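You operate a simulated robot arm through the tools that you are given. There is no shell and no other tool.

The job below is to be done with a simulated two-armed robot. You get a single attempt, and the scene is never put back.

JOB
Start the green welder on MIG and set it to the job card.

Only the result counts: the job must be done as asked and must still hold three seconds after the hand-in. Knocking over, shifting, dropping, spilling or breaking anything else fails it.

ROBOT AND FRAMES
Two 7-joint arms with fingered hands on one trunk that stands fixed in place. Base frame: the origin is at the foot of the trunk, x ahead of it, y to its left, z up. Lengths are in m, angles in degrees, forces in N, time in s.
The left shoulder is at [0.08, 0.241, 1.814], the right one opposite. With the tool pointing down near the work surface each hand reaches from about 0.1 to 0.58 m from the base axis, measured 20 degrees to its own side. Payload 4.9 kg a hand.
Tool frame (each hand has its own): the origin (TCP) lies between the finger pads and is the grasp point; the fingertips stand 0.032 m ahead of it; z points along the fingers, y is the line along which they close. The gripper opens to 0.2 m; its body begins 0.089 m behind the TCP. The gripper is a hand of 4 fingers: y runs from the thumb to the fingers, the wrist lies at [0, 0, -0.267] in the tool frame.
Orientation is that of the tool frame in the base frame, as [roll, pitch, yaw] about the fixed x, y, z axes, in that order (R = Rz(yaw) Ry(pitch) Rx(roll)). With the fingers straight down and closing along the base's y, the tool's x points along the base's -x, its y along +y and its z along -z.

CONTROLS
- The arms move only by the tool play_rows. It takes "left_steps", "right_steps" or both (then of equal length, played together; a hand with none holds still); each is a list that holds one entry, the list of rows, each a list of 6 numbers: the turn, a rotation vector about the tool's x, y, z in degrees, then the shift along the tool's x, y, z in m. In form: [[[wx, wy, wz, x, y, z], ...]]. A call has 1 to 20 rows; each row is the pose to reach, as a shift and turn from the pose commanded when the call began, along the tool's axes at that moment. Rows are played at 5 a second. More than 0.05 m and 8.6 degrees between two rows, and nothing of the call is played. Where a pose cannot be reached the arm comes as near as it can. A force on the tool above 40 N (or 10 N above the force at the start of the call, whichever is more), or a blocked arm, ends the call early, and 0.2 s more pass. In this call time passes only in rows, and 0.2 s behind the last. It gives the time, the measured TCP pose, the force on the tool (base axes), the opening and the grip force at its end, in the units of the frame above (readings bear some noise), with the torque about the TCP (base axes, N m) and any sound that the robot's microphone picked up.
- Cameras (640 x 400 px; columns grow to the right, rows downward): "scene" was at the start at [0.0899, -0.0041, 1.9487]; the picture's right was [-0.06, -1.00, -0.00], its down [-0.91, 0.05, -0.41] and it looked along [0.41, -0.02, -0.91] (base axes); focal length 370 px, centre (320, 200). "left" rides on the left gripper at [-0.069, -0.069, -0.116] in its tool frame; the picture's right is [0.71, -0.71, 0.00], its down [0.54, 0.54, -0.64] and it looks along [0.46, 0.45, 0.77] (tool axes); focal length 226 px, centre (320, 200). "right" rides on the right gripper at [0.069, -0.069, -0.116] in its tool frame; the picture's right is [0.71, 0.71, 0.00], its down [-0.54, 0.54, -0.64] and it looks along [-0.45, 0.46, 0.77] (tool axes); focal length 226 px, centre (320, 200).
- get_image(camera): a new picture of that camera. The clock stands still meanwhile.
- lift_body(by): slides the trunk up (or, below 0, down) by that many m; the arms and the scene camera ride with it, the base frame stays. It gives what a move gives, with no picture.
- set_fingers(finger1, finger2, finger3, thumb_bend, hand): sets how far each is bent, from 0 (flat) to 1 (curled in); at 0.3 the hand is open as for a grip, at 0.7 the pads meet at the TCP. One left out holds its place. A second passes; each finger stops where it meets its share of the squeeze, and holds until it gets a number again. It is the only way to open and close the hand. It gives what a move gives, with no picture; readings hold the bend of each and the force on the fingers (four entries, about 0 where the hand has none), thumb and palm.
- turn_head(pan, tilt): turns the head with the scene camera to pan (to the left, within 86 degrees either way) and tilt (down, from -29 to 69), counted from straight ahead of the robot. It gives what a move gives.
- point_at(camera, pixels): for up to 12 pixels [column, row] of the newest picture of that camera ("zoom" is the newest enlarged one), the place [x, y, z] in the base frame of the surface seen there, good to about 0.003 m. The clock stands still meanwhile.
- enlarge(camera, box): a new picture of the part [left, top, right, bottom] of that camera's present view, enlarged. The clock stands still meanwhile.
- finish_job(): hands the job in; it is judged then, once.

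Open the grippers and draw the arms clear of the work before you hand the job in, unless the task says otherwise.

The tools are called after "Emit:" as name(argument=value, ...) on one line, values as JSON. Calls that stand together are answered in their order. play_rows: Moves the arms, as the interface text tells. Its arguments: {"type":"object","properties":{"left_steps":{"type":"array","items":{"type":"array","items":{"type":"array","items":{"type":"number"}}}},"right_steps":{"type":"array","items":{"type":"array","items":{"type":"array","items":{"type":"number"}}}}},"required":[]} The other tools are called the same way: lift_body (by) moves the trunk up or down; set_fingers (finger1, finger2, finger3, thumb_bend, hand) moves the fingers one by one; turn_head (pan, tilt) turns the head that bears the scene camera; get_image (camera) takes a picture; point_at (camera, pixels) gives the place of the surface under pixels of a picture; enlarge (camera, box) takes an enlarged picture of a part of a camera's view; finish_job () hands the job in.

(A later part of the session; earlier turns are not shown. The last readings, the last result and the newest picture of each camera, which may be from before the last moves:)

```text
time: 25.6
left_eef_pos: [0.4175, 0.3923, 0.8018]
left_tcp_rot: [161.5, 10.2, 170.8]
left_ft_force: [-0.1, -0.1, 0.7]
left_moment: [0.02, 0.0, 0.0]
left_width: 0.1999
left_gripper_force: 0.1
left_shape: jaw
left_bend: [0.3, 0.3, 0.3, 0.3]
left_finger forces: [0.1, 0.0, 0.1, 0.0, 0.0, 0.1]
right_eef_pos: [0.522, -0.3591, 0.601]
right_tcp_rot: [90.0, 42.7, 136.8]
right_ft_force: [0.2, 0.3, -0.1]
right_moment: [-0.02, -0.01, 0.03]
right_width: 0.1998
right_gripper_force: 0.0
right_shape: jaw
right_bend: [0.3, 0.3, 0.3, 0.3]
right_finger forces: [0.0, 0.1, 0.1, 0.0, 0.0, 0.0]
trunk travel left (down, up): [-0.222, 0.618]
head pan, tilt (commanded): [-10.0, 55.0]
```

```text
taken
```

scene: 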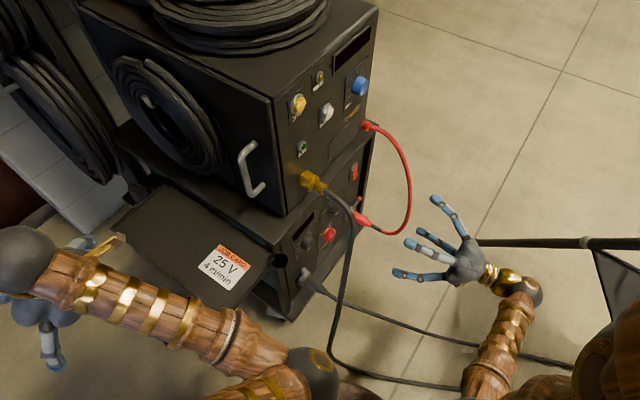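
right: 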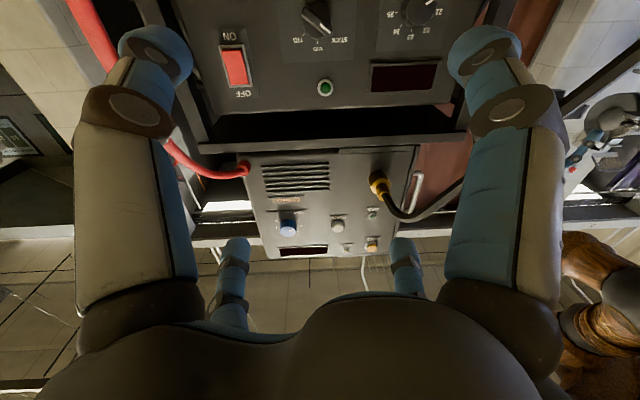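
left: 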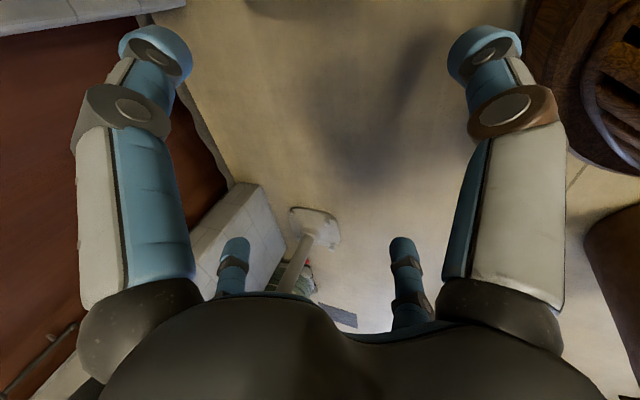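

The lower panel appears at the top of the right picture: ON label at (232,37) (world-lower side of the rocker), OFF at (243,93). I lower a further 0.16 for a full view of it.

Emit:
lift_body(by=-0.16)

Emit:
get_image(camera="right")

Emit:
enlarge(camera="right", box=[190, 20, 460, 190])

Emit:
get_image(camera="scene")

```text
time: 27.4
left_eef_pos: [0.4179, 0.3919, 0.642]
left_tcp_rot: [161.5, 10.1, 170.8]
left_ft_force: [0.7, -0.2, 0.2]
left_moment: [0.03, -0.02, 0.0]
left_width: 0.2
left_gripper_force: 0.0
left_shape: jaw
left_bend: [0.3, 0.3, 0.3, 0.3]
left_finger forces: [0.0, 0.1, 0.1, 0.0, 0.1, 0.0]
right_eef_pos: [0.5205, -0.3592, 0.4399]
right_tcp_rot: [90.0, 42.9, 136.7]
right_ft_force: [0.0, 0.4, -0.1]
right_moment: [0.02, 0.02, -0.03]
right_width: 0.1998
right_gripper_force: 0.1
right_shape: jaw
right_bend: [0.3, 0.3, 0.3, 0.3]
right_finger forces: [0.0, 0.0, 0.0, 0.0, 0.0, 0.0]
trunk travel left (down, up): [-0.062, 0.778]
head pan, tilt (commanded): [-10.0, 55.0]
```

```text
taken
```

right: 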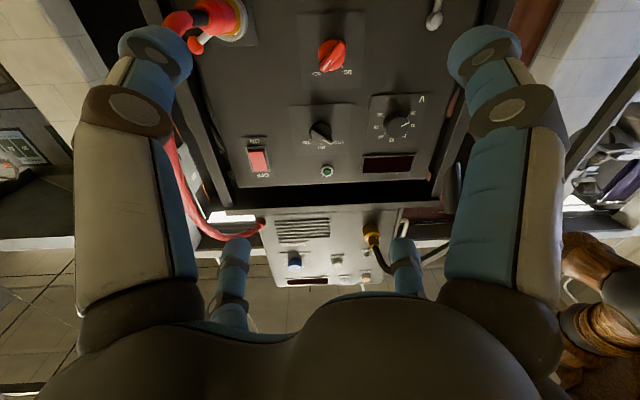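

```text
2.35 times, centred on (325, 105) of right
```

zoom: 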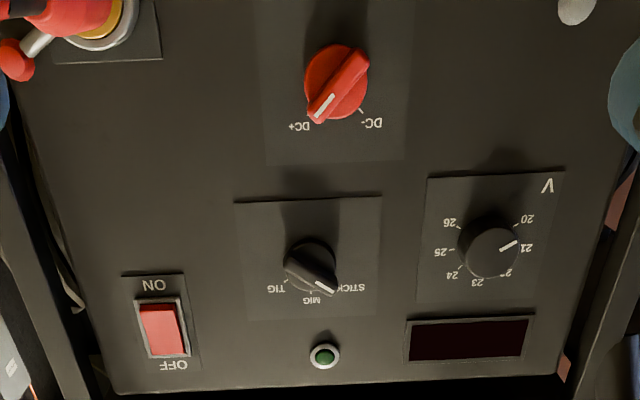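

```text
taken
```

scene: 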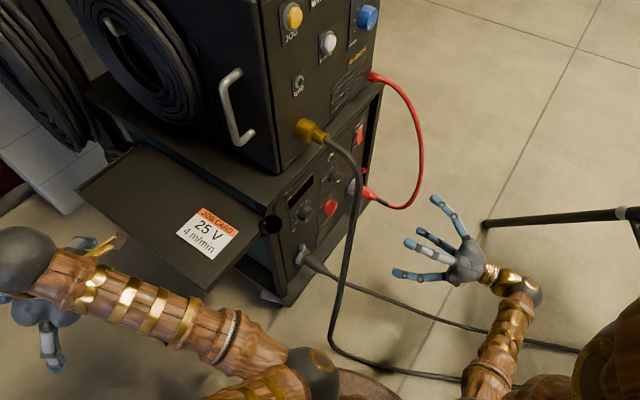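

Clear view now: the red polarity knob is on DC+ (right for MIG with the feeder on the + plug), the mode knob points to STICK, the V knob to about 21, rocker OFF. I measure these controls and the torch cable.

Emit:
point_at(camera="right", pixels=[[320, 131], [312, 128], [327, 137], [402, 125], [258, 158], [256, 150], [260, 166], [327, 171], [300, 160], [360, 100], [390, 163], [331, 55]])

Emit:
point_at(camera="scene", pixels=[[327, 137], [345, 155], [355, 176], [358, 200], [355, 225], [348, 258], [343, 280], [335, 310], [331, 335], [306, 250], [330, 265], [400, 305]])

Emit:
enlarge(camera="right", box=[285, 85, 445, 185])

Emit:
enlarge(camera="scene", box=[250, 100, 430, 320])

```text
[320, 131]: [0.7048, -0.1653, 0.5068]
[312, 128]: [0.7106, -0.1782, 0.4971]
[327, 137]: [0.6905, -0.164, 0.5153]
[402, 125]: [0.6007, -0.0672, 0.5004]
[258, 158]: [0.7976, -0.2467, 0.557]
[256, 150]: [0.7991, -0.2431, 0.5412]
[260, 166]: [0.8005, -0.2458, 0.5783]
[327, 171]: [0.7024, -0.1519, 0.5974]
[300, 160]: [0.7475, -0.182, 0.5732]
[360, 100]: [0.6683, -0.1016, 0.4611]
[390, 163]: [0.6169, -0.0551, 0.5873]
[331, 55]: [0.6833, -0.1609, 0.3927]
```

```text
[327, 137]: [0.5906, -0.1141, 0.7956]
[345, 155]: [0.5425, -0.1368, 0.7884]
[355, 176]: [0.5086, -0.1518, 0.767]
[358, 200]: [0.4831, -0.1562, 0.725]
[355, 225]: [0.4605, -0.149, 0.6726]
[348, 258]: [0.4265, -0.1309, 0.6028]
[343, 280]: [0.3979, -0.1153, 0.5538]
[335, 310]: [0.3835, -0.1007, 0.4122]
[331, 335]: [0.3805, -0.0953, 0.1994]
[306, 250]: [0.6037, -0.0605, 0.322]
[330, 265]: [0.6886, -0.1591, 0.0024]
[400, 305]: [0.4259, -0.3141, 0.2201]
```

```text
4.00 times, centred on (365, 135) of right
```

zoom: 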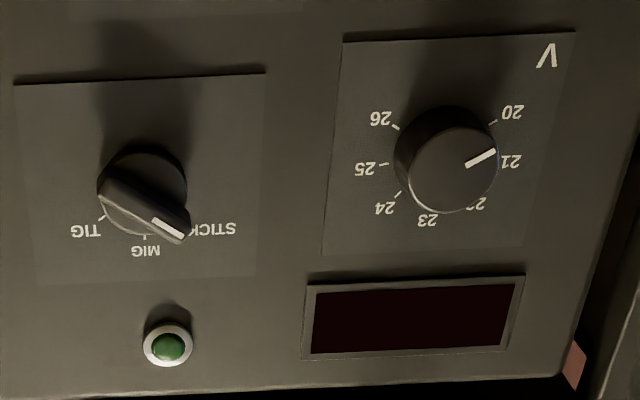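

```text
1.82 times, centred on (340, 210) of scene
```

zoom: 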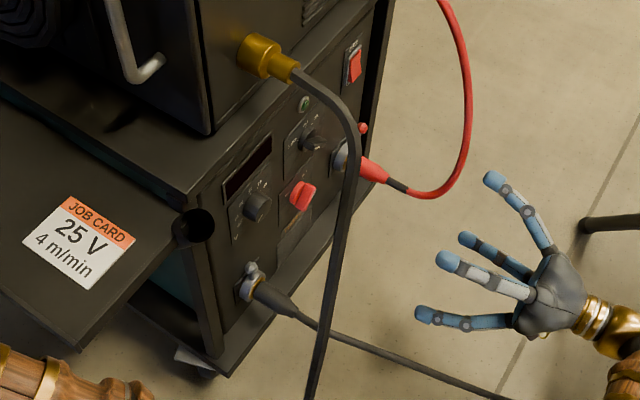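

The mode knob centre is near s=(x−y)/√2≈0.615, z≈0.509, sticking out about 0.028 m; the torch cable is well left of it. I pre-close the right hand to 0.5 in free space and look at how the four digits stand.

Emit:
set_fingers(hand="right", finger1=0.5, finger2=0.5, finger3=0.5, thumb_bend=0.5)

Emit:
get_image(camera="right")

Emit:
enlarge(camera="scene", box=[380, 160, 560, 330])

```text
time: 28.4
left_eef_pos: [0.4174, 0.3916, 0.6425]
left_tcp_rot: [161.5, 10.2, 170.8]
left_ft_force: [0.0, -0.2, 0.0]
left_moment: [-0.01, -0.02, 0.04]
left_width: 0.2
left_gripper_force: 0.0
left_shape: jaw
left_bend: [0.3, 0.3, 0.3, 0.3]
left_finger forces: [0.0, 0.0, 0.1, 0.0, 0.1, 0.1]
right_eef_pos: [0.5223, -0.359, 0.4391]
right_tcp_rot: [90.0, 42.8, 136.8]
right_ft_force: [1.1, -0.2, 0.5]
right_moment: [0.03, -0.01, -0.01]
right_width: 0.0698
right_gripper_force: 0.0
right_shape: fingers
right_bend: [0.5, 0.5, 0.5, 0.5]
right_finger forces: [0.1, 0.0, 0.0, 0.0, 0.0, 0.1]
trunk travel left (down, up): [-0.062, 0.778]
head pan, tilt (commanded): [-10.0, 55.0]
```

```text
taken
```

right: 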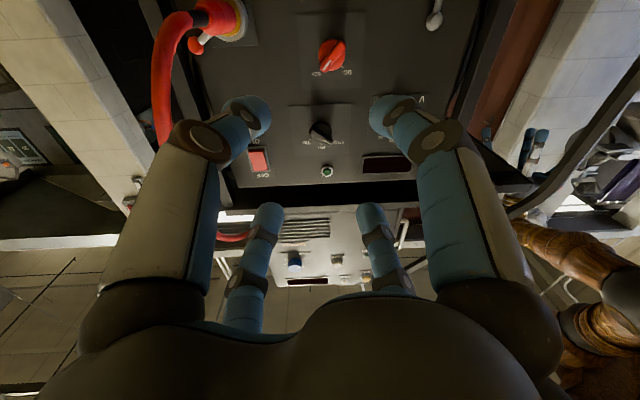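

```text
2.35 times, centred on (470, 245) of scene
```

zoom: 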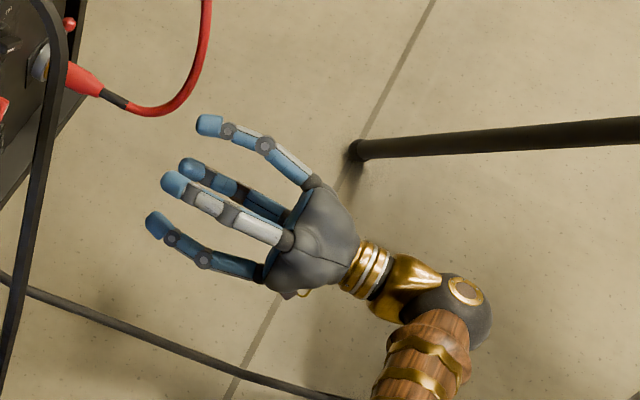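

At bend 0.5 the opening is 0.07 m, enough to straddle the knobs. I move the right hand in front of the mode knob (0.12 m off the panel), squared to it and rolled to line up with the handle.

Emit:
play_rows(right_steps=[[[0.23, -0.25, -1.0, -0.009, 0.0105, 0.0332], [0.46, -0.5, -2.0, -0.018, 0.0209, 0.0664], [0.69, -0.75, -3.0, -0.0271, 0.0314, 0.0996], [0.93, -1.0, -4.0, -0.0361, 0.0418, 0.1328], [1.16, -1.25, -5.0, -0.0451, 0.0523, 0.166]]])

Emit:
get_image(camera="right")

Emit:
get_image(camera="scene")

```text
time: 29.6
left_eef_pos: [0.4184, 0.3933, 0.6431]
left_tcp_rot: [161.4, 10.2, 170.8]
left_ft_force: [-0.6, -0.5, 0.3]
left_moment: [-0.03, -0.01, -0.04]
left_width: 0.2
left_gripper_force: 0.1
left_shape: jaw
left_bend: [0.3, 0.3, 0.3, 0.3]
left_finger forces: [0.0, 0.0, 0.0, 0.0, 0.0, 0.0]
right_eef_pos: [0.6337, -0.2376, 0.5103]
right_tcp_rot: [89.8, 48.0, 135.1]
right_ft_force: [0.4, 0.7, -0.3]
right_moment: [-0.01, 0.01, 0.0]
right_width: 0.0695
right_gripper_force: 0.0
right_shape: fingers
right_bend: [0.5, 0.5, 0.5, 0.5]
right_finger forces: [0.1, 0.1, 0.0, 0.0, 0.0, 0.0]
trunk travel left (down, up): [-0.062, 0.778]
head pan, tilt (commanded): [-10.0, 55.0]
```

```text
taken
```

right: 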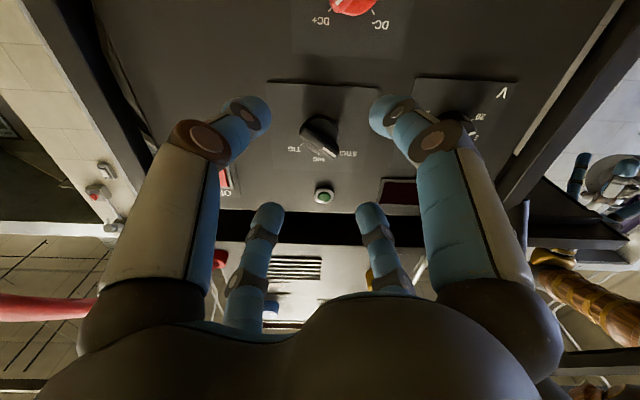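

```text
taken
```

scene: 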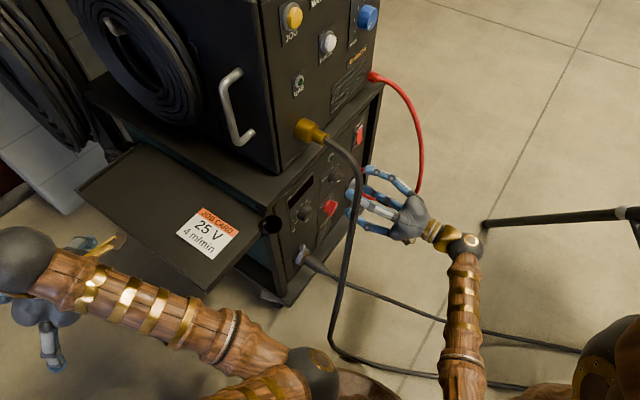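

The mode knob is at about (320,133) in the right view; the tool axis should meet it at rows 130-137, so alignment looks good. I enlarge to verify and remeasure.

Emit:
enlarge(camera="right", box=[260, 80, 380, 210])

Emit:
point_at(camera="right", pixels=[[309, 124], [320, 133], [330, 149], [305, 132], [332, 120], [355, 120], [290, 120], [324, 196]])

```text
3.08 times, centred on (320, 145) of right
```

zoom: 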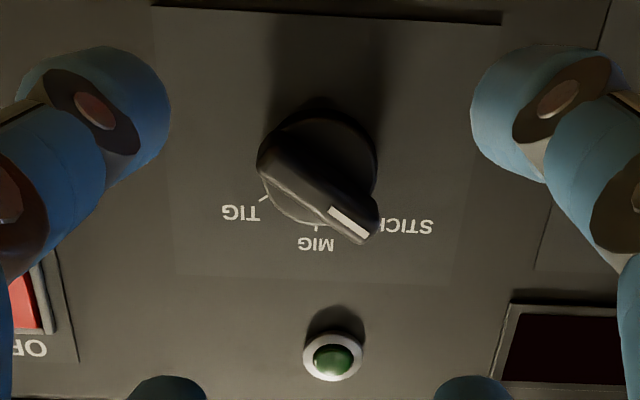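

```text
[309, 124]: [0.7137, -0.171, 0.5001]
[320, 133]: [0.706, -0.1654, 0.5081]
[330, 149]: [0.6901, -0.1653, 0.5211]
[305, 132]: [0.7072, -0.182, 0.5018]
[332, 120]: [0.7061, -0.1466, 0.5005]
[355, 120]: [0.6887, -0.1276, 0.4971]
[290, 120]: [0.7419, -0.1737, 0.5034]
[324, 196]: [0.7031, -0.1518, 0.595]
```

Alignment confirmed: knob centre s≈0.616, z≈0.508, TCP s 0.616, z 0.510. I advance 0.07 m along the tool axis, then look.

Emit:
play_rows(right_steps=[[[0, 0, 0, 0, 0, 0.02], [0, 0, 0, 0, 0, 0.04], [0, 0, 0, 0, 0, 0.055], [0, 0, 0, 0, 0, 0.07]]])

Emit:
get_image(camera="right")

Emit:
enlarge(camera="scene", box=[280, 120, 440, 280])

```text
time: 30.6
left_eef_pos: [0.4173, 0.3924, 0.6416]
left_tcp_rot: [161.6, 10.2, 170.7]
left_ft_force: [1.0, 0.0, 0.9]
left_moment: [0.01, 0.01, 0.0]
left_width: 0.1999
left_gripper_force: 0.0
left_shape: jaw
left_bend: [0.3, 0.3, 0.3, 0.3]
left_finger forces: [0.1, 0.0, 0.0, 0.0, 0.1, 0.0]
right_eef_pos: [0.6832, -0.1852, 0.5096]
right_tcp_rot: [89.9, 48.0, 135.1]
right_ft_force: [-0.5, 0.3, -0.5]
right_moment: [-0.02, 0.0, 0.02]
right_width: 0.0697
right_gripper_force: 0.0
right_shape: fingers
right_bend: [0.5, 0.5, 0.5, 0.5]
right_finger forces: [0.1, 0.1, 0.0, 0.1, 0.0, 0.0]
trunk travel left (down, up): [-0.062, 0.778]
head pan, tilt (commanded): [-10.0, 55.0]
```

```text
taken
```

right: 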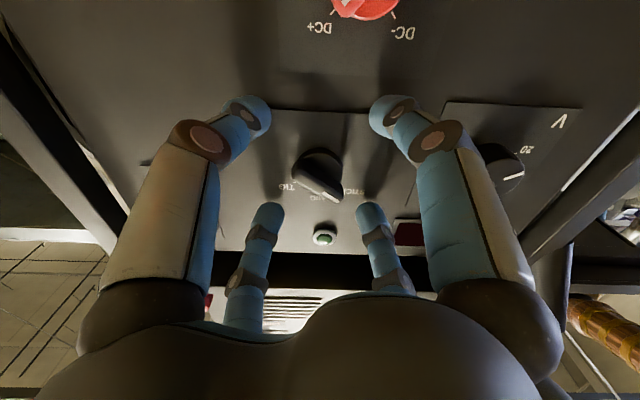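

```text
2.50 times, centred on (360, 200) of scene
```

zoom: 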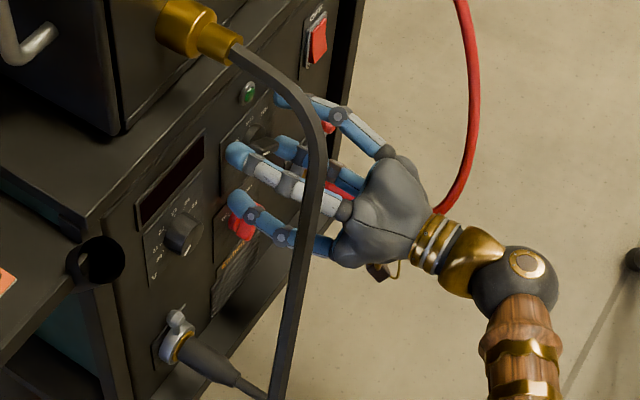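

The fingers straddle the mode knob without touching. I advance 0.009 m more and close all four digits on it gently.

Emit:
play_rows(right_steps=[[[0, 0, 0, 0, 0, 0.005], [0, 0, 0, 0, 0, 0.009]]])

Emit:
set_fingers(hand="right", finger1=0.66, finger2=0.66, finger3=0.66, thumb_bend=0.66)

Emit:
get_image(camera="right")

```text
time: 31.2
left_eef_pos: [0.4166, 0.3908, 0.6426]
left_tcp_rot: [161.5, 10.2, 170.6]
left_ft_force: [0.7, -0.9, 0.2]
left_moment: [0.0, -0.02, 0.0]
left_width: 0.1999
left_gripper_force: 0.1
left_shape: jaw
left_bend: [0.3, 0.3, 0.3, 0.3]
left_finger forces: [0.0, 0.1, 0.1, 0.1, 0.1, 0.0]
right_eef_pos: [0.6878, -0.1821, 0.509]
right_tcp_rot: [89.9, 47.9, 134.9]
right_ft_force: [-12.9, -10.7, -0.8]
right_moment: [-0.18, 0.13, 0.67]
right_width: 0.0704
right_gripper_force: 8.4
right_shape: fingers
right_bend: [0.5, 0.5, 0.5, 0.5]
right_finger forces: [9.6, 5.2, 1.1, 0.0, 0.7, 0.1]
trunk travel left (down, up): [-0.062, 0.778]
head pan, tilt (commanded): [-10.0, 55.0]
```

```text
time: 32.3
left_eef_pos: [0.4182, 0.3938, 0.6423]
left_tcp_rot: [161.5, 10.4, 170.8]
left_ft_force: [0.4, -0.5, -0.1]
left_moment: [-0.02, 0.01, 0.01]
left_width: 0.2001
left_gripper_force: 0.0
left_shape: jaw
left_bend: [0.3, 0.3, 0.3, 0.3]
left_finger forces: [0.0, 0.1, 0.1, 0.0, 0.0, 0.0]
right_eef_pos: [0.6887, -0.1812, 0.5091]
right_tcp_rot: [90.0, 47.8, 135.0]
right_ft_force: [-13.5, -12.5, 3.2]
right_moment: [0.2, -0.06, 0.14]
right_width: 0.0347
right_gripper_force: 13.6
right_shape: fingers
right_bend: [0.56, 0.61, 0.62, 0.64]
right_finger forces: [2.0, 9.9, 7.9, 0.0, 7.7, 0.1]
trunk travel left (down, up): [-0.062, 0.778]
head pan, tilt (commanded): [-10.0, 55.0]
stopped (right hand): the force on the tool passed its limit at 41 N (the readings are from after the stop); the commanded pose is now the measured one
```

```text
taken
```

right: 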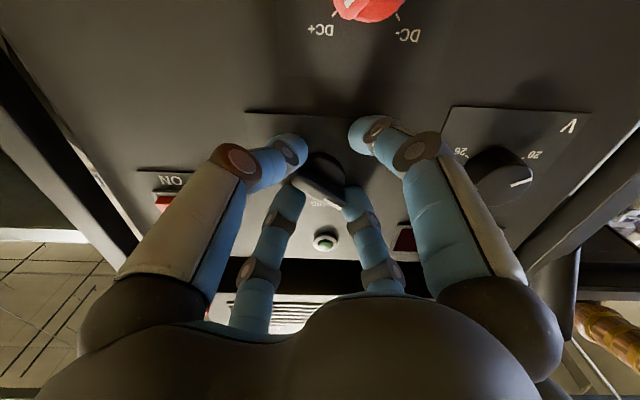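

The tips touched the panel (about 18 N along the normal) while the digits closed on the handle (forces about 8-10 N). I ease back 0.006 m and check the grip.

Emit:
play_rows(right_steps=[[[0, 0, 0, 0, 0, -0.003], [0, 0, 0, 0, 0, -0.006]]])

Emit:
enlarge(camera="right", box=[240, 100, 420, 260])

```text
time: 32.9
left_eef_pos: [0.4182, 0.3922, 0.6415]
left_tcp_rot: [161.5, 10.2, 170.7]
left_ft_force: [0.8, -0.1, 0.1]
left_moment: [0.01, 0.02, -0.01]
left_width: 0.2
left_gripper_force: 0.1
left_shape: jaw
left_bend: [0.3, 0.3, 0.3, 0.3]
left_finger forces: [0.0, 0.1, 0.1, 0.0, 0.0, 0.0]
right_eef_pos: [0.6832, -0.1849, 0.5082]
right_tcp_rot: [90.0, 47.9, 135.1]
right_ft_force: [5.3, 5.4, 1.8]
right_moment: [0.05, 0.01, -0.09]
right_width: 0.0348
right_gripper_force: 7.5
right_shape: fingers
right_bend: [0.56, 0.61, 0.64, 0.64]
right_finger forces: [0.0, 6.2, 4.5, 0.0, 4.5, 0.0]
trunk travel left (down, up): [-0.062, 0.778]
head pan, tilt (commanded): [-10.0, 55.0]
```

```text
2.50 times, centred on (330, 180) of right
```

zoom: 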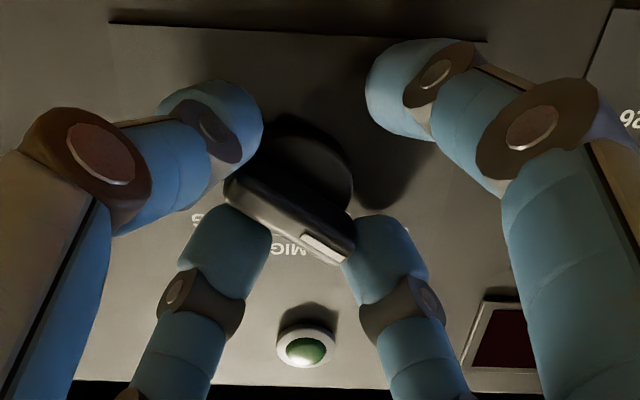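

The thumb and the opposite finger hold the handle's ends, and one side finger its flat; the right-hand finger (finger1, bend 0.56) is not yet in. I close finger1 too.

Emit:
set_fingers(hand="right", finger1=0.66)

Emit:
enlarge(camera="right", box=[240, 100, 420, 260])

```text
time: 33.9
left_eef_pos: [0.4171, 0.3929, 0.6425]
left_tcp_rot: [161.4, 10.1, 170.8]
left_ft_force: [0.7, -0.6, -0.6]
left_moment: [0.01, 0.01, -0.02]
left_width: 0.2
left_gripper_force: 0.0
left_shape: jaw
left_bend: [0.3, 0.3, 0.3, 0.3]
left_finger forces: [0.0, 0.0, 0.0, 0.0, 0.0, 0.0]
right_eef_pos: [0.6838, -0.1849, 0.5085]
right_tcp_rot: [90.0, 47.9, 135.1]
right_ft_force: [0.2, 3.4, 2.7]
right_moment: [0.14, -0.09, -0.04]
right_width: 0.0183
right_gripper_force: 9.2
right_shape: fingers
right_bend: [0.66, 0.61, 0.64, 0.64]
right_finger forces: [0.0, 7.4, 6.7, 0.0, 4.5, 0.0]
trunk travel left (down, up): [-0.062, 0.778]
head pan, tilt (commanded): [-10.0, 55.0]
```

```text
2.50 times, centred on (330, 180) of right
```

zoom: 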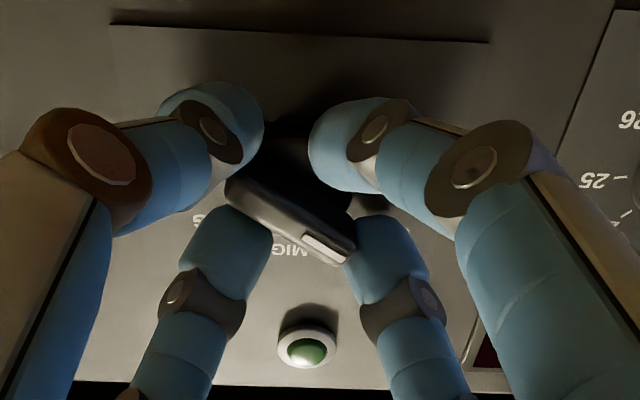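

All digits hold the handle. I turn it clockwise (positive about the tool axis) by 44° in 5.5° rows.

Emit:
play_rows(right_steps=[[[0, 0, 5.5, 0, 0, 0], [0, 0, 11, 0, 0, 0], [0, 0, 16.5, 0, 0, 0], [0, 0, 22, 0, 0, 0], [0, 0, 27.5, 0, 0, 0], [0, 0, 33, 0, 0, 0], [0, 0, 38.5, 0, 0, 0], [0, 0, 44, 0, 0, 0]]])

Emit:
get_image(camera="right")

Emit:
enlarge(camera="scene", box=[280, 120, 440, 280])

```text
time: 35.7
left_eef_pos: [0.4164, 0.3929, 0.642]
left_tcp_rot: [161.4, 10.2, 170.8]
left_ft_force: [0.7, -0.3, -0.3]
left_moment: [0.02, -0.02, 0.02]
left_width: 0.2001
left_gripper_force: 0.1
left_shape: jaw
left_bend: [0.3, 0.3, 0.3, 0.3]
left_finger forces: [0.0, 0.0, 0.0, 0.0, 0.0, 0.0]
right_eef_pos: [0.6827, -0.1832, 0.5086]
right_tcp_rot: [90.0, 3.8, 135.0]
right_ft_force: [-2.7, 6.6, 4.4]
right_moment: [0.07, -0.17, 0.22]
right_width: 0.0174
right_gripper_force: 6.6
right_shape: fingers
right_bend: [0.66, 0.61, 0.65, 0.64]
right_finger forces: [0.2, 9.6, 1.0, 0.1, 4.1, 0.0]
trunk travel left (down, up): [-0.062, 0.778]
head pan, tilt (commanded): [-10.0, 55.0]
```

```text
taken
```

right: 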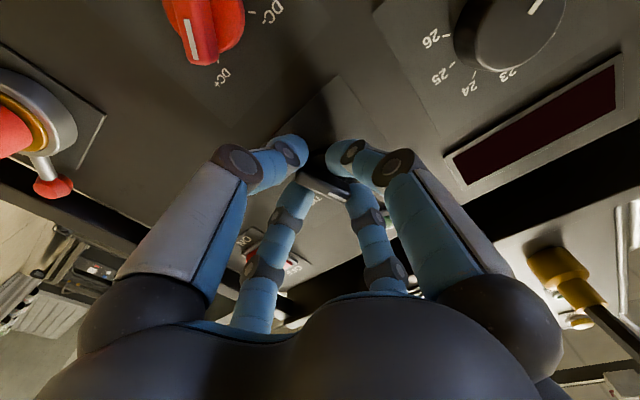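

```text
2.50 times, centred on (360, 200) of scene
```

zoom: 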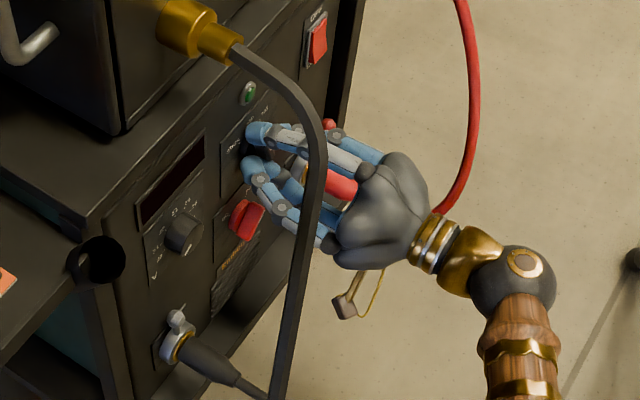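

The handle turned together with the hand (it stays in the same place in the right view, while the panel turned). I open the digits to 0.5 and back off to check.

Emit:
set_fingers(hand="right", finger1=0.5, finger2=0.5, finger3=0.5, thumb_bend=0.5)

Emit:
play_rows(right_steps=[[[0, 0, 0, 0, 0, -0.02], [0, 0, 0, 0, 0, -0.05], [0, 0, 0, 0, 0, -0.08]]])

Emit:
get_image(camera="right")

Emit:
enlarge(camera="scene", box=[280, 120, 440, 280])

```text
time: 36.7
left_eef_pos: [0.4176, 0.3924, 0.6416]
left_tcp_rot: [161.4, 10.3, 170.8]
left_ft_force: [-1.6, 0.1, -0.4]
left_moment: [-0.04, 0.06, 0.0]
left_width: 0.2004
left_gripper_force: 0.2
left_shape: jaw
left_bend: [0.3, 0.3, 0.3, 0.3]
left_finger forces: [0.0, 0.0, 0.0, 0.1, 0.0, 0.0]
right_eef_pos: [0.6845, -0.1843, 0.5085]
right_tcp_rot: [90.0, 4.0, 135.0]
right_ft_force: [0.1, -0.6, 0.2]
right_moment: [0.02, 0.0, -0.01]
right_width: 0.069
right_gripper_force: 0.1
right_shape: fingers
right_bend: [0.5, 0.5, 0.5, 0.5]
right_finger forces: [0.0, 0.1, 0.0, 0.0, 0.0, 0.1]
trunk travel left (down, up): [-0.062, 0.778]
head pan, tilt (commanded): [-10.0, 55.0]
```

```text
time: 37.5
left_eef_pos: [0.4173, 0.3931, 0.6436]
left_tcp_rot: [161.6, 10.2, 170.8]
left_ft_force: [0.7, -0.3, -0.2]
left_moment: [0.01, 0.02, 0.01]
left_width: 0.1998
left_gripper_force: 0.1
left_shape: jaw
left_bend: [0.3, 0.3, 0.3, 0.3]
left_finger forces: [0.0, 0.1, 0.1, 0.1, 0.0, 0.0]
right_eef_pos: [0.6266, -0.2406, 0.5095]
right_tcp_rot: [90.0, 3.9, 135.1]
right_ft_force: [0.0, -0.7, -0.3]
right_moment: [-0.02, -0.02, 0.0]
right_width: 0.069
right_gripper_force: 0.0
right_shape: fingers
right_bend: [0.5, 0.5, 0.5, 0.5]
right_finger forces: [0.0, 0.0, 0.0, 0.0, 0.1, 0.0]
trunk travel left (down, up): [-0.062, 0.778]
head pan, tilt (commanded): [-10.0, 55.0]
```

```text
taken
```

right: 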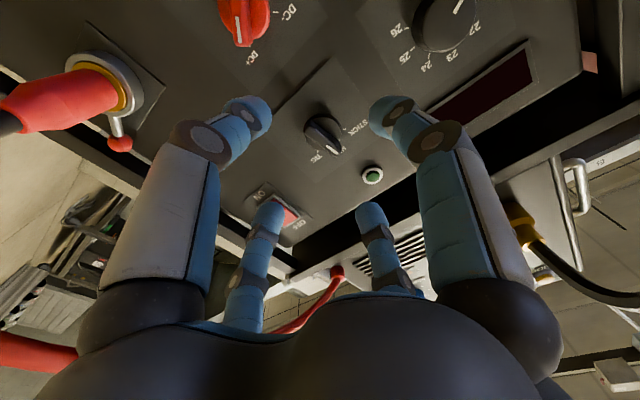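

```text
2.50 times, centred on (360, 200) of scene
```

zoom: 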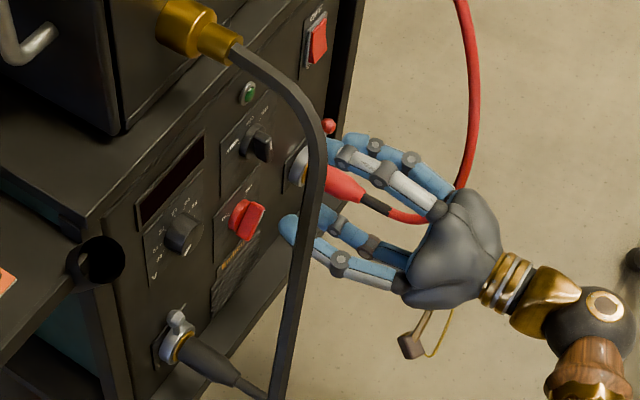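

I enlarge the mode knob at (323,135) to read its setting.

Emit:
enlarge(camera="right", box=[260, 90, 400, 200])

Emit:
enlarge(camera="scene", box=[320, 130, 420, 220])

```text
3.64 times, centred on (330, 145) of right
```

zoom: 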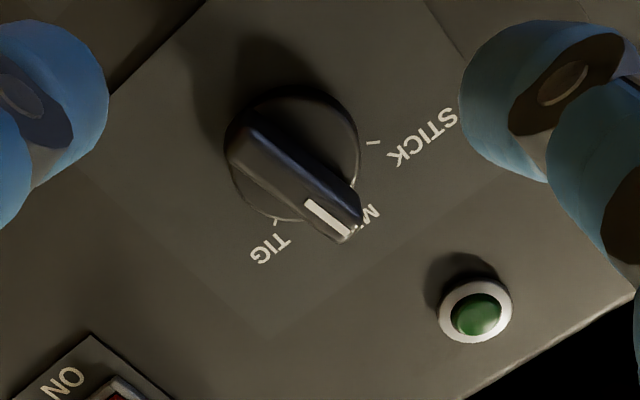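

```text
4.44 times, centred on (370, 175) of scene
```

zoom: 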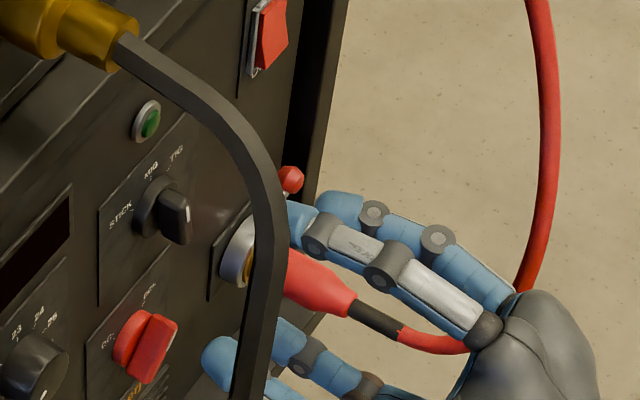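

The mode knob now points to MIG. Next is the rocker; I measure the red cable and rocker in a fresh scene picture to plan a clear approach, and close the digits to a compact tip.

Emit:
get_image(camera="scene")

Emit:
point_at(camera="scene", pixels=[[372, 197], [392, 206], [408, 198], [419, 175], [421, 150], [417, 120], [405, 92], [390, 79], [374, 76], [360, 134], [358, 142], [361, 127]])

Emit:
set_fingers(hand="right", finger1=0.7, finger2=0.7, finger3=0.7, thumb_bend=0.7)

Emit:
get_image(camera="right")

```text
taken
```

scene: 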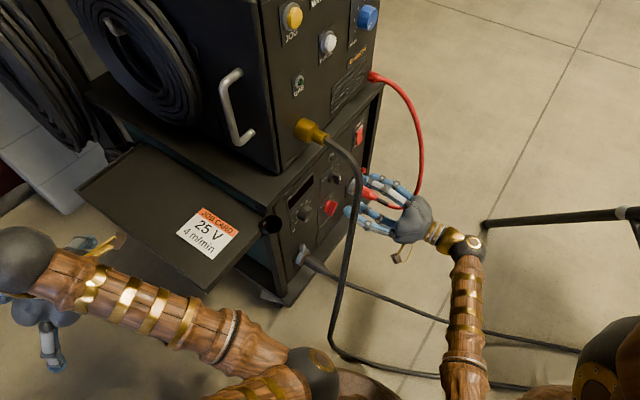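

```text
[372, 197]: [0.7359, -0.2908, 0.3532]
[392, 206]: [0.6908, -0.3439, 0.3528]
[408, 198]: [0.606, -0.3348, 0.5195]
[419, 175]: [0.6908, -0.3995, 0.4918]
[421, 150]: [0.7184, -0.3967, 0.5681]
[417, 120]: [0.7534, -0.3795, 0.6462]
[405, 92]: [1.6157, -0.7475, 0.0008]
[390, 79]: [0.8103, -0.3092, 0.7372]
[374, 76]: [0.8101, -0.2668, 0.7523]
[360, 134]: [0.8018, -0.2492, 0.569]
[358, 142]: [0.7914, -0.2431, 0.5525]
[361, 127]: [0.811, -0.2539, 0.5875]
```

```text
time: 38.5
left_eef_pos: [0.4174, 0.3921, 0.6427]
left_tcp_rot: [161.4, 10.2, 170.7]
left_ft_force: [0.8, 0.2, -0.3]
left_moment: [0.03, 0.03, 0.01]
left_width: 0.2
left_gripper_force: 0.0
left_shape: jaw
left_bend: [0.3, 0.3, 0.3, 0.3]
left_finger forces: [0.0, 0.0, 0.0, 0.0, 0.0, 0.0]
right_eef_pos: [0.6284, -0.2421, 0.5083]
right_tcp_rot: [90.0, 3.9, 135.0]
right_ft_force: [-0.6, 0.5, 0.0]
right_moment: [0.01, 0.03, 0.01]
right_width: 0.0022
right_gripper_force: 0.2
right_shape: fingers
right_bend: [0.69, 0.69, 0.69, 0.69]
right_finger forces: [0.0, 0.0, 0.0, 0.0, 0.0, 0.1]
trunk travel left (down, up): [-0.062, 0.778]
head pan, tilt (commanded): [-10.0, 55.0]
```

```text
taken
```

right: 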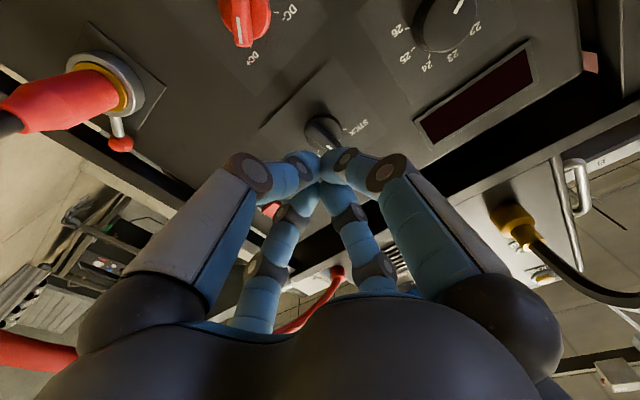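

The red cable at the rocker's height lies near s≈0.785, d≈0.18, so I approach the rocker (s≈0.738, lower half z≈0.545) with the hand yawed 28° so its body stays to the left of the cable. I move to a point about 0.06 m short of contact.

Emit:
play_rows(right_steps=[[[0.32, -4.65, 0, -0.0135, 0.0051, 0.005], [0.63, -9.3, 0, -0.027, 0.0102, 0.01], [0.95, -13.95, 0, -0.0405, 0.0153, 0.015], [1.27, -18.6, 0, -0.054, 0.0203, 0.02], [1.58, -23.25, 0, -0.0675, 0.0254, 0.025], [1.9, -27.9, 0, -0.081, 0.0305, 0.03]]])

Emit:
get_image(camera="right")

Emit:
enlarge(camera="scene", box=[300, 70, 480, 250])

```text
time: 39.9
left_eef_pos: [0.4175, 0.3918, 0.6419]
left_tcp_rot: [161.5, 10.2, 170.8]
left_ft_force: [-0.2, 0.3, 0.4]
left_moment: [-0.04, 0.03, -0.01]
left_width: 0.2
left_gripper_force: 0.1
left_shape: jaw
left_bend: [0.3, 0.3, 0.3, 0.3]
left_finger forces: [0.0, 0.0, 0.1, 0.0, 0.0, 0.0]
right_eef_pos: [0.7048, -0.2765, 0.5441]
right_tcp_rot: [89.9, 3.9, 107.0]
right_ft_force: [0.5, 0.4, -1.4]
right_moment: [-0.01, 0.01, 0.01]
right_width: 0.002
right_gripper_force: 0.1
right_shape: fingers
right_bend: [0.69, 0.69, 0.69, 0.69]
right_finger forces: [0.0, 0.1, 0.0, 0.0, 0.0, 0.0]
trunk travel left (down, up): [-0.062, 0.778]
head pan, tilt (commanded): [-10.0, 55.0]
```

```text
taken
```

right: 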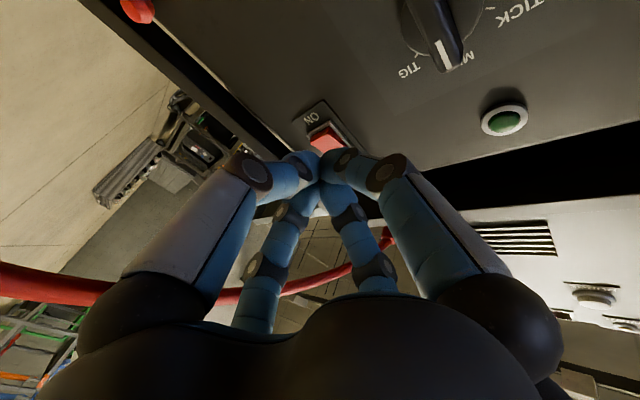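

```text
2.22 times, centred on (390, 160) of scene
```

zoom: 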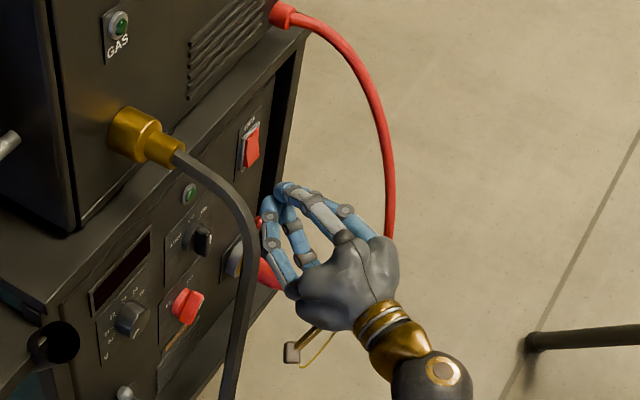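

The closed tips point at the rocker; the tool axis meets the panel near (320,138) where the red ON half is seen. I enlarge to check which half I'm aimed at.

Emit:
enlarge(camera="right", box=[270, 80, 380, 180])

Emit:
point_at(camera="right", pixels=[[322, 133], [328, 145], [340, 145], [315, 120], [300, 118], [345, 140], [335, 138]])

```text
4.00 times, centred on (325, 130) of right
```

zoom: 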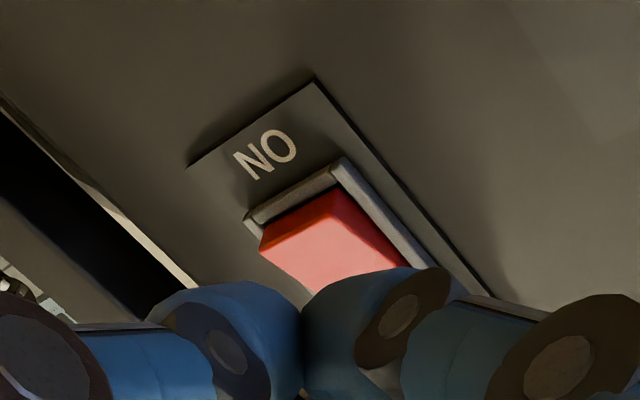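

```text
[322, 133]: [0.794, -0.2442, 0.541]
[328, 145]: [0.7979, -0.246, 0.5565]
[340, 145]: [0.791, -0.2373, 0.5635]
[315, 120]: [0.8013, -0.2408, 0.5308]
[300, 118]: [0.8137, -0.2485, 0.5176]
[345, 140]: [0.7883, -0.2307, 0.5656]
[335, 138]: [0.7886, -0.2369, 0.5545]
```

The rocker's lower (ON) half spans z≈0.537-0.56, standing out 0.0115 m. I aim at z≈0.541 and advance slowly toward contact.

Emit:
play_rows(right_steps=[[[0, 0, 0, -0.0032, -0.0043, 0.02], [0, 0, 0, -0.0032, -0.0043, 0.035], [0, 0, 0, -0.0032, -0.0043, 0.045], [0, 0, 0, -0.0032, -0.0043, 0.05], [0, 0, 0, -0.0032, -0.0043, 0.054]]])

Emit:
get_image(camera="right")

Emit:
enlarge(camera="scene", box=[300, 70, 480, 250])

```text
time: 41.1
left_eef_pos: [0.417, 0.3913, 0.6427]
left_tcp_rot: [161.4, 10.2, 170.9]
left_ft_force: [-0.3, 0.8, -0.3]
left_moment: [-0.04, -0.04, 0.0]
left_width: 0.2001
left_gripper_force: 0.1
left_shape: jaw
left_bend: [0.3, 0.3, 0.3, 0.3]
left_finger forces: [0.0, 0.1, 0.0, 0.0, 0.1, 0.0]
right_eef_pos: [0.7571, -0.2632, 0.5394]
right_tcp_rot: [90.1, 3.9, 107.1]
right_ft_force: [0.1, -0.2, 0.0]
right_moment: [0.0, -0.03, 0.01]
right_width: 0.0019
right_gripper_force: 0.0
right_shape: fingers
right_bend: [0.69, 0.69, 0.69, 0.69]
right_finger forces: [0.0, 0.0, 0.0, 0.1, 0.0, 0.1]
trunk travel left (down, up): [-0.062, 0.778]
head pan, tilt (commanded): [-10.0, 55.0]
```

```text
taken
```

right: 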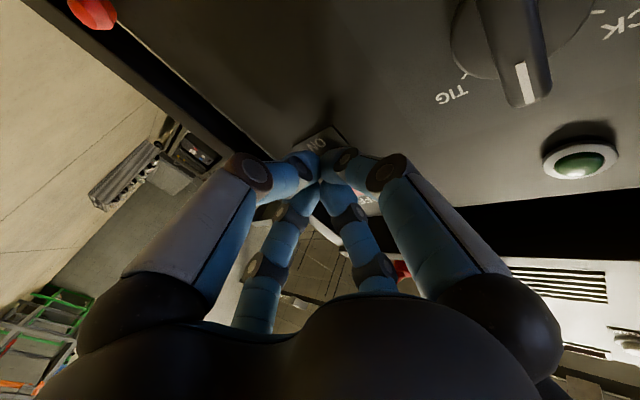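

```text
2.22 times, centred on (390, 160) of scene
```

zoom: 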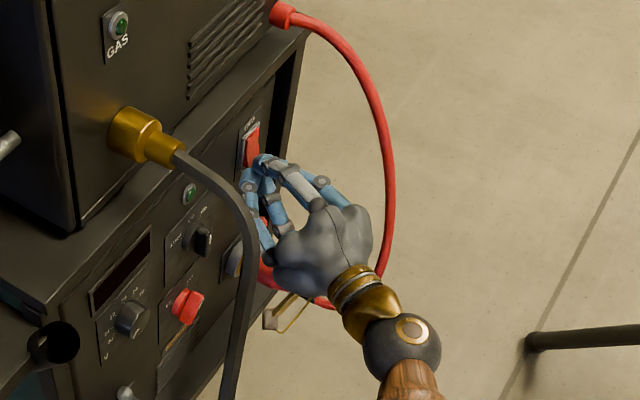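

No contact yet (TCP 0.051 m from the plane). I push forward in small rows with the force limit as guard.

Emit:
play_rows(right_steps=[[[0, 0, 0, 0, 0, 0.004], [0, 0, 0, 0, 0, 0.008], [0, 0, 0, 0, 0, 0.011], [0, 0, 0, 0, 0, 0.014], [0, 0, 0, 0, 0, 0.016], [0, 0, 0, 0, 0, 0.018]]])

Emit:
enlarge(camera="scene", box=[280, 70, 440, 250])

```text
time: 42.5
left_eef_pos: [0.4169, 0.3911, 0.6423]
left_tcp_rot: [161.4, 10.1, 170.8]
left_ft_force: [-0.3, 0.4, 0.7]
left_moment: [0.02, -0.01, 0.0]
left_width: 0.1999
left_gripper_force: 0.0
left_shape: jaw
left_bend: [0.3, 0.3, 0.3, 0.3]
left_finger forces: [0.1, 0.0, 0.1, 0.0, 0.0, 0.0]
right_eef_pos: [0.7729, -0.2626, 0.5393]
right_tcp_rot: [90.0, 3.8, 106.8]
right_ft_force: [-27.1, -18.4, -3.6]
right_moment: [0.03, -0.01, -0.15]
right_width: 0.0
right_gripper_force: 26.9
right_shape: fingers
right_bend: [0.71, 0.71, 0.68, 0.69]
right_finger forces: [32.1, 21.6, 0.0, 0.1, 0.0, 0.1]
trunk travel left (down, up): [-0.062, 0.778]
head pan, tilt (commanded): [-10.0, 55.0]
heard: click
```

```text
2.22 times, centred on (360, 160) of scene
```

zoom: 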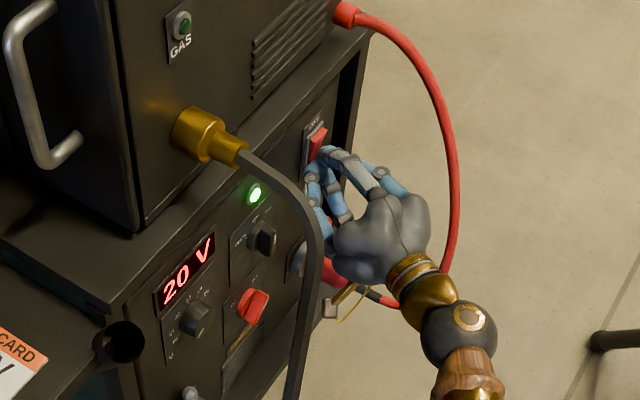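

A click was heard, the green lamp lit and the display shows 20 V. I back the hand straight off the rocker.

Emit:
play_rows(right_steps=[[[0, 0, 0, 0, 0, -0.02], [0, 0, 0, 0, 0, -0.05], [0, 0, 0, 0, 0, -0.09], [0, 0, 0, 0, 0, -0.13]]])

Emit:
get_image(camera="scene")

Emit:
enlarge(camera="scene", box=[260, 0, 420, 240])

```text
time: 43.5
left_eef_pos: [0.4174, 0.3918, 0.6422]
left_tcp_rot: [161.5, 10.2, 170.9]
left_ft_force: [0.1, 0.2, -0.5]
left_moment: [-0.01, 0.01, -0.04]
left_width: 0.2001
left_gripper_force: 0.0
left_shape: jaw
left_bend: [0.3, 0.3, 0.3, 0.3]
left_finger forces: [0.0, 0.1, 0.1, 0.1, 0.0, 0.0]
right_eef_pos: [0.6503, -0.2958, 0.5414]
right_tcp_rot: [89.9, 3.8, 107.2]
right_ft_force: [-0.2, -0.1, -0.4]
right_moment: [-0.03, -0.03, -0.03]
right_width: 0.0016
right_gripper_force: 0.0
right_shape: fingers
right_bend: [0.7, 0.69, 0.69, 0.69]
right_finger forces: [0.0, 0.0, 0.1, 0.0, 0.1, 0.0]
trunk travel left (down, up): [-0.062, 0.778]
head pan, tilt (commanded): [-10.0, 55.0]
```

```text
taken
```

scene: 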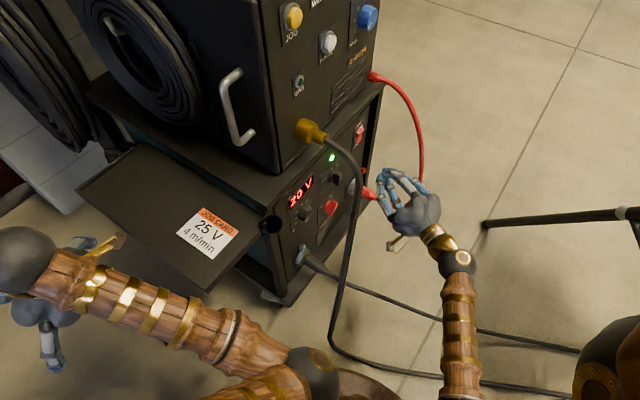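

```text
1.67 times, centred on (340, 120) of scene
```

zoom: 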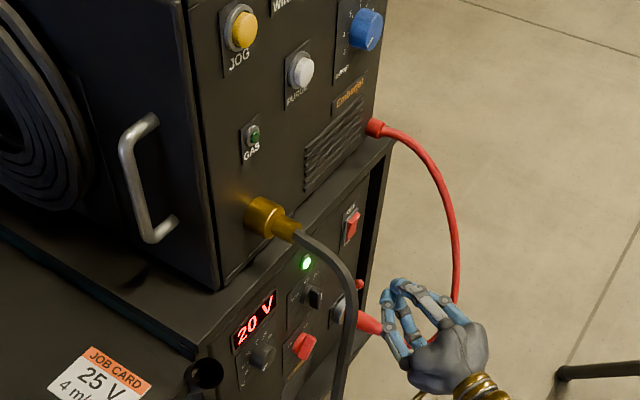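

The welder is on. Next the V knob (s≈0.479, z≈0.506): I move the closed hand across to 0.14 m in front of it while squaring it to the panel again; the torch cable there is at s≈0.36, d≈0.2.

Emit:
play_rows(right_steps=[[[-0.27, 3.99, 0, 0.0249, -0.0034, -0.0115], [-0.54, 7.97, 0, 0.0499, -0.0068, -0.0229], [-0.81, 11.96, 0, 0.0748, -0.0102, -0.0344], [-1.09, 15.94, 0, 0.0997, -0.0136, -0.0458], [-1.36, 19.93, 0, 0.1246, -0.017, -0.0573], [-1.63, 23.91, 0, 0.1496, -0.0204, -0.0687], [-1.9, 27.9, 0, 0.1745, -0.0238, -0.0802]]])

Emit:
get_image(camera="scene")

Emit:
get_image(camera="right")

```text
time: 45.1
left_eef_pos: [0.417, 0.3924, 0.6417]
left_tcp_rot: [161.4, 10.3, 170.9]
left_ft_force: [-1.0, 0.1, -0.5]
left_moment: [-0.02, 0.01, -0.01]
left_width: 0.1999
left_gripper_force: 0.0
left_shape: jaw
left_bend: [0.3, 0.3, 0.3, 0.3]
left_finger forces: [0.0, 0.0, 0.1, 0.0, 0.1, 0.0]
right_eef_pos: [0.5222, -0.1552, 0.5048]
right_tcp_rot: [90.0, 3.8, 135.1]
right_ft_force: [-0.1, -0.5, 0.8]
right_moment: [0.0, 0.0, 0.06]
right_width: 0.0019
right_gripper_force: 0.1
right_shape: fingers
right_bend: [0.7, 0.69, 0.69, 0.69]
right_finger forces: [0.0, 0.0, 0.1, 0.0, 0.0, 0.0]
trunk travel left (down, up): [-0.062, 0.778]
head pan, tilt (commanded): [-10.0, 55.0]
```

```text
taken
```

scene: 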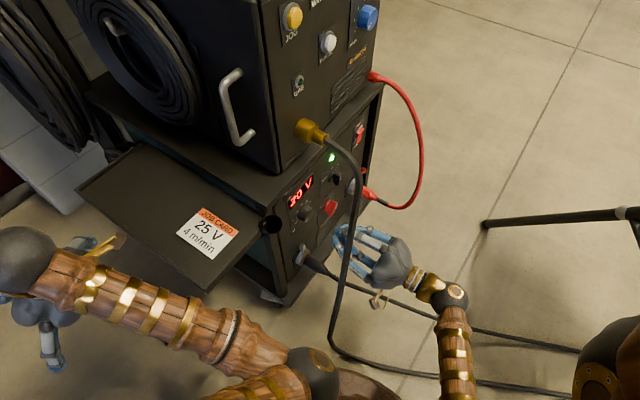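

```text
taken
```

right: 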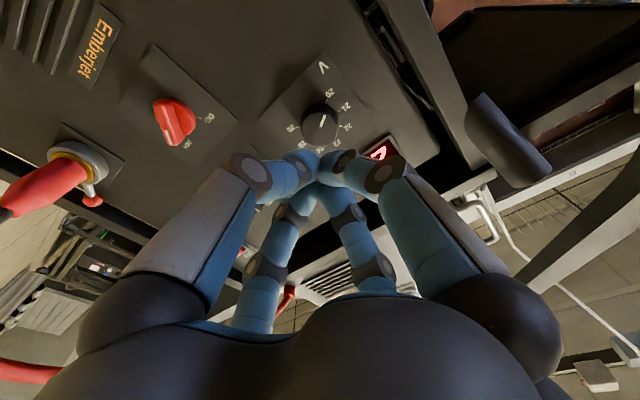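

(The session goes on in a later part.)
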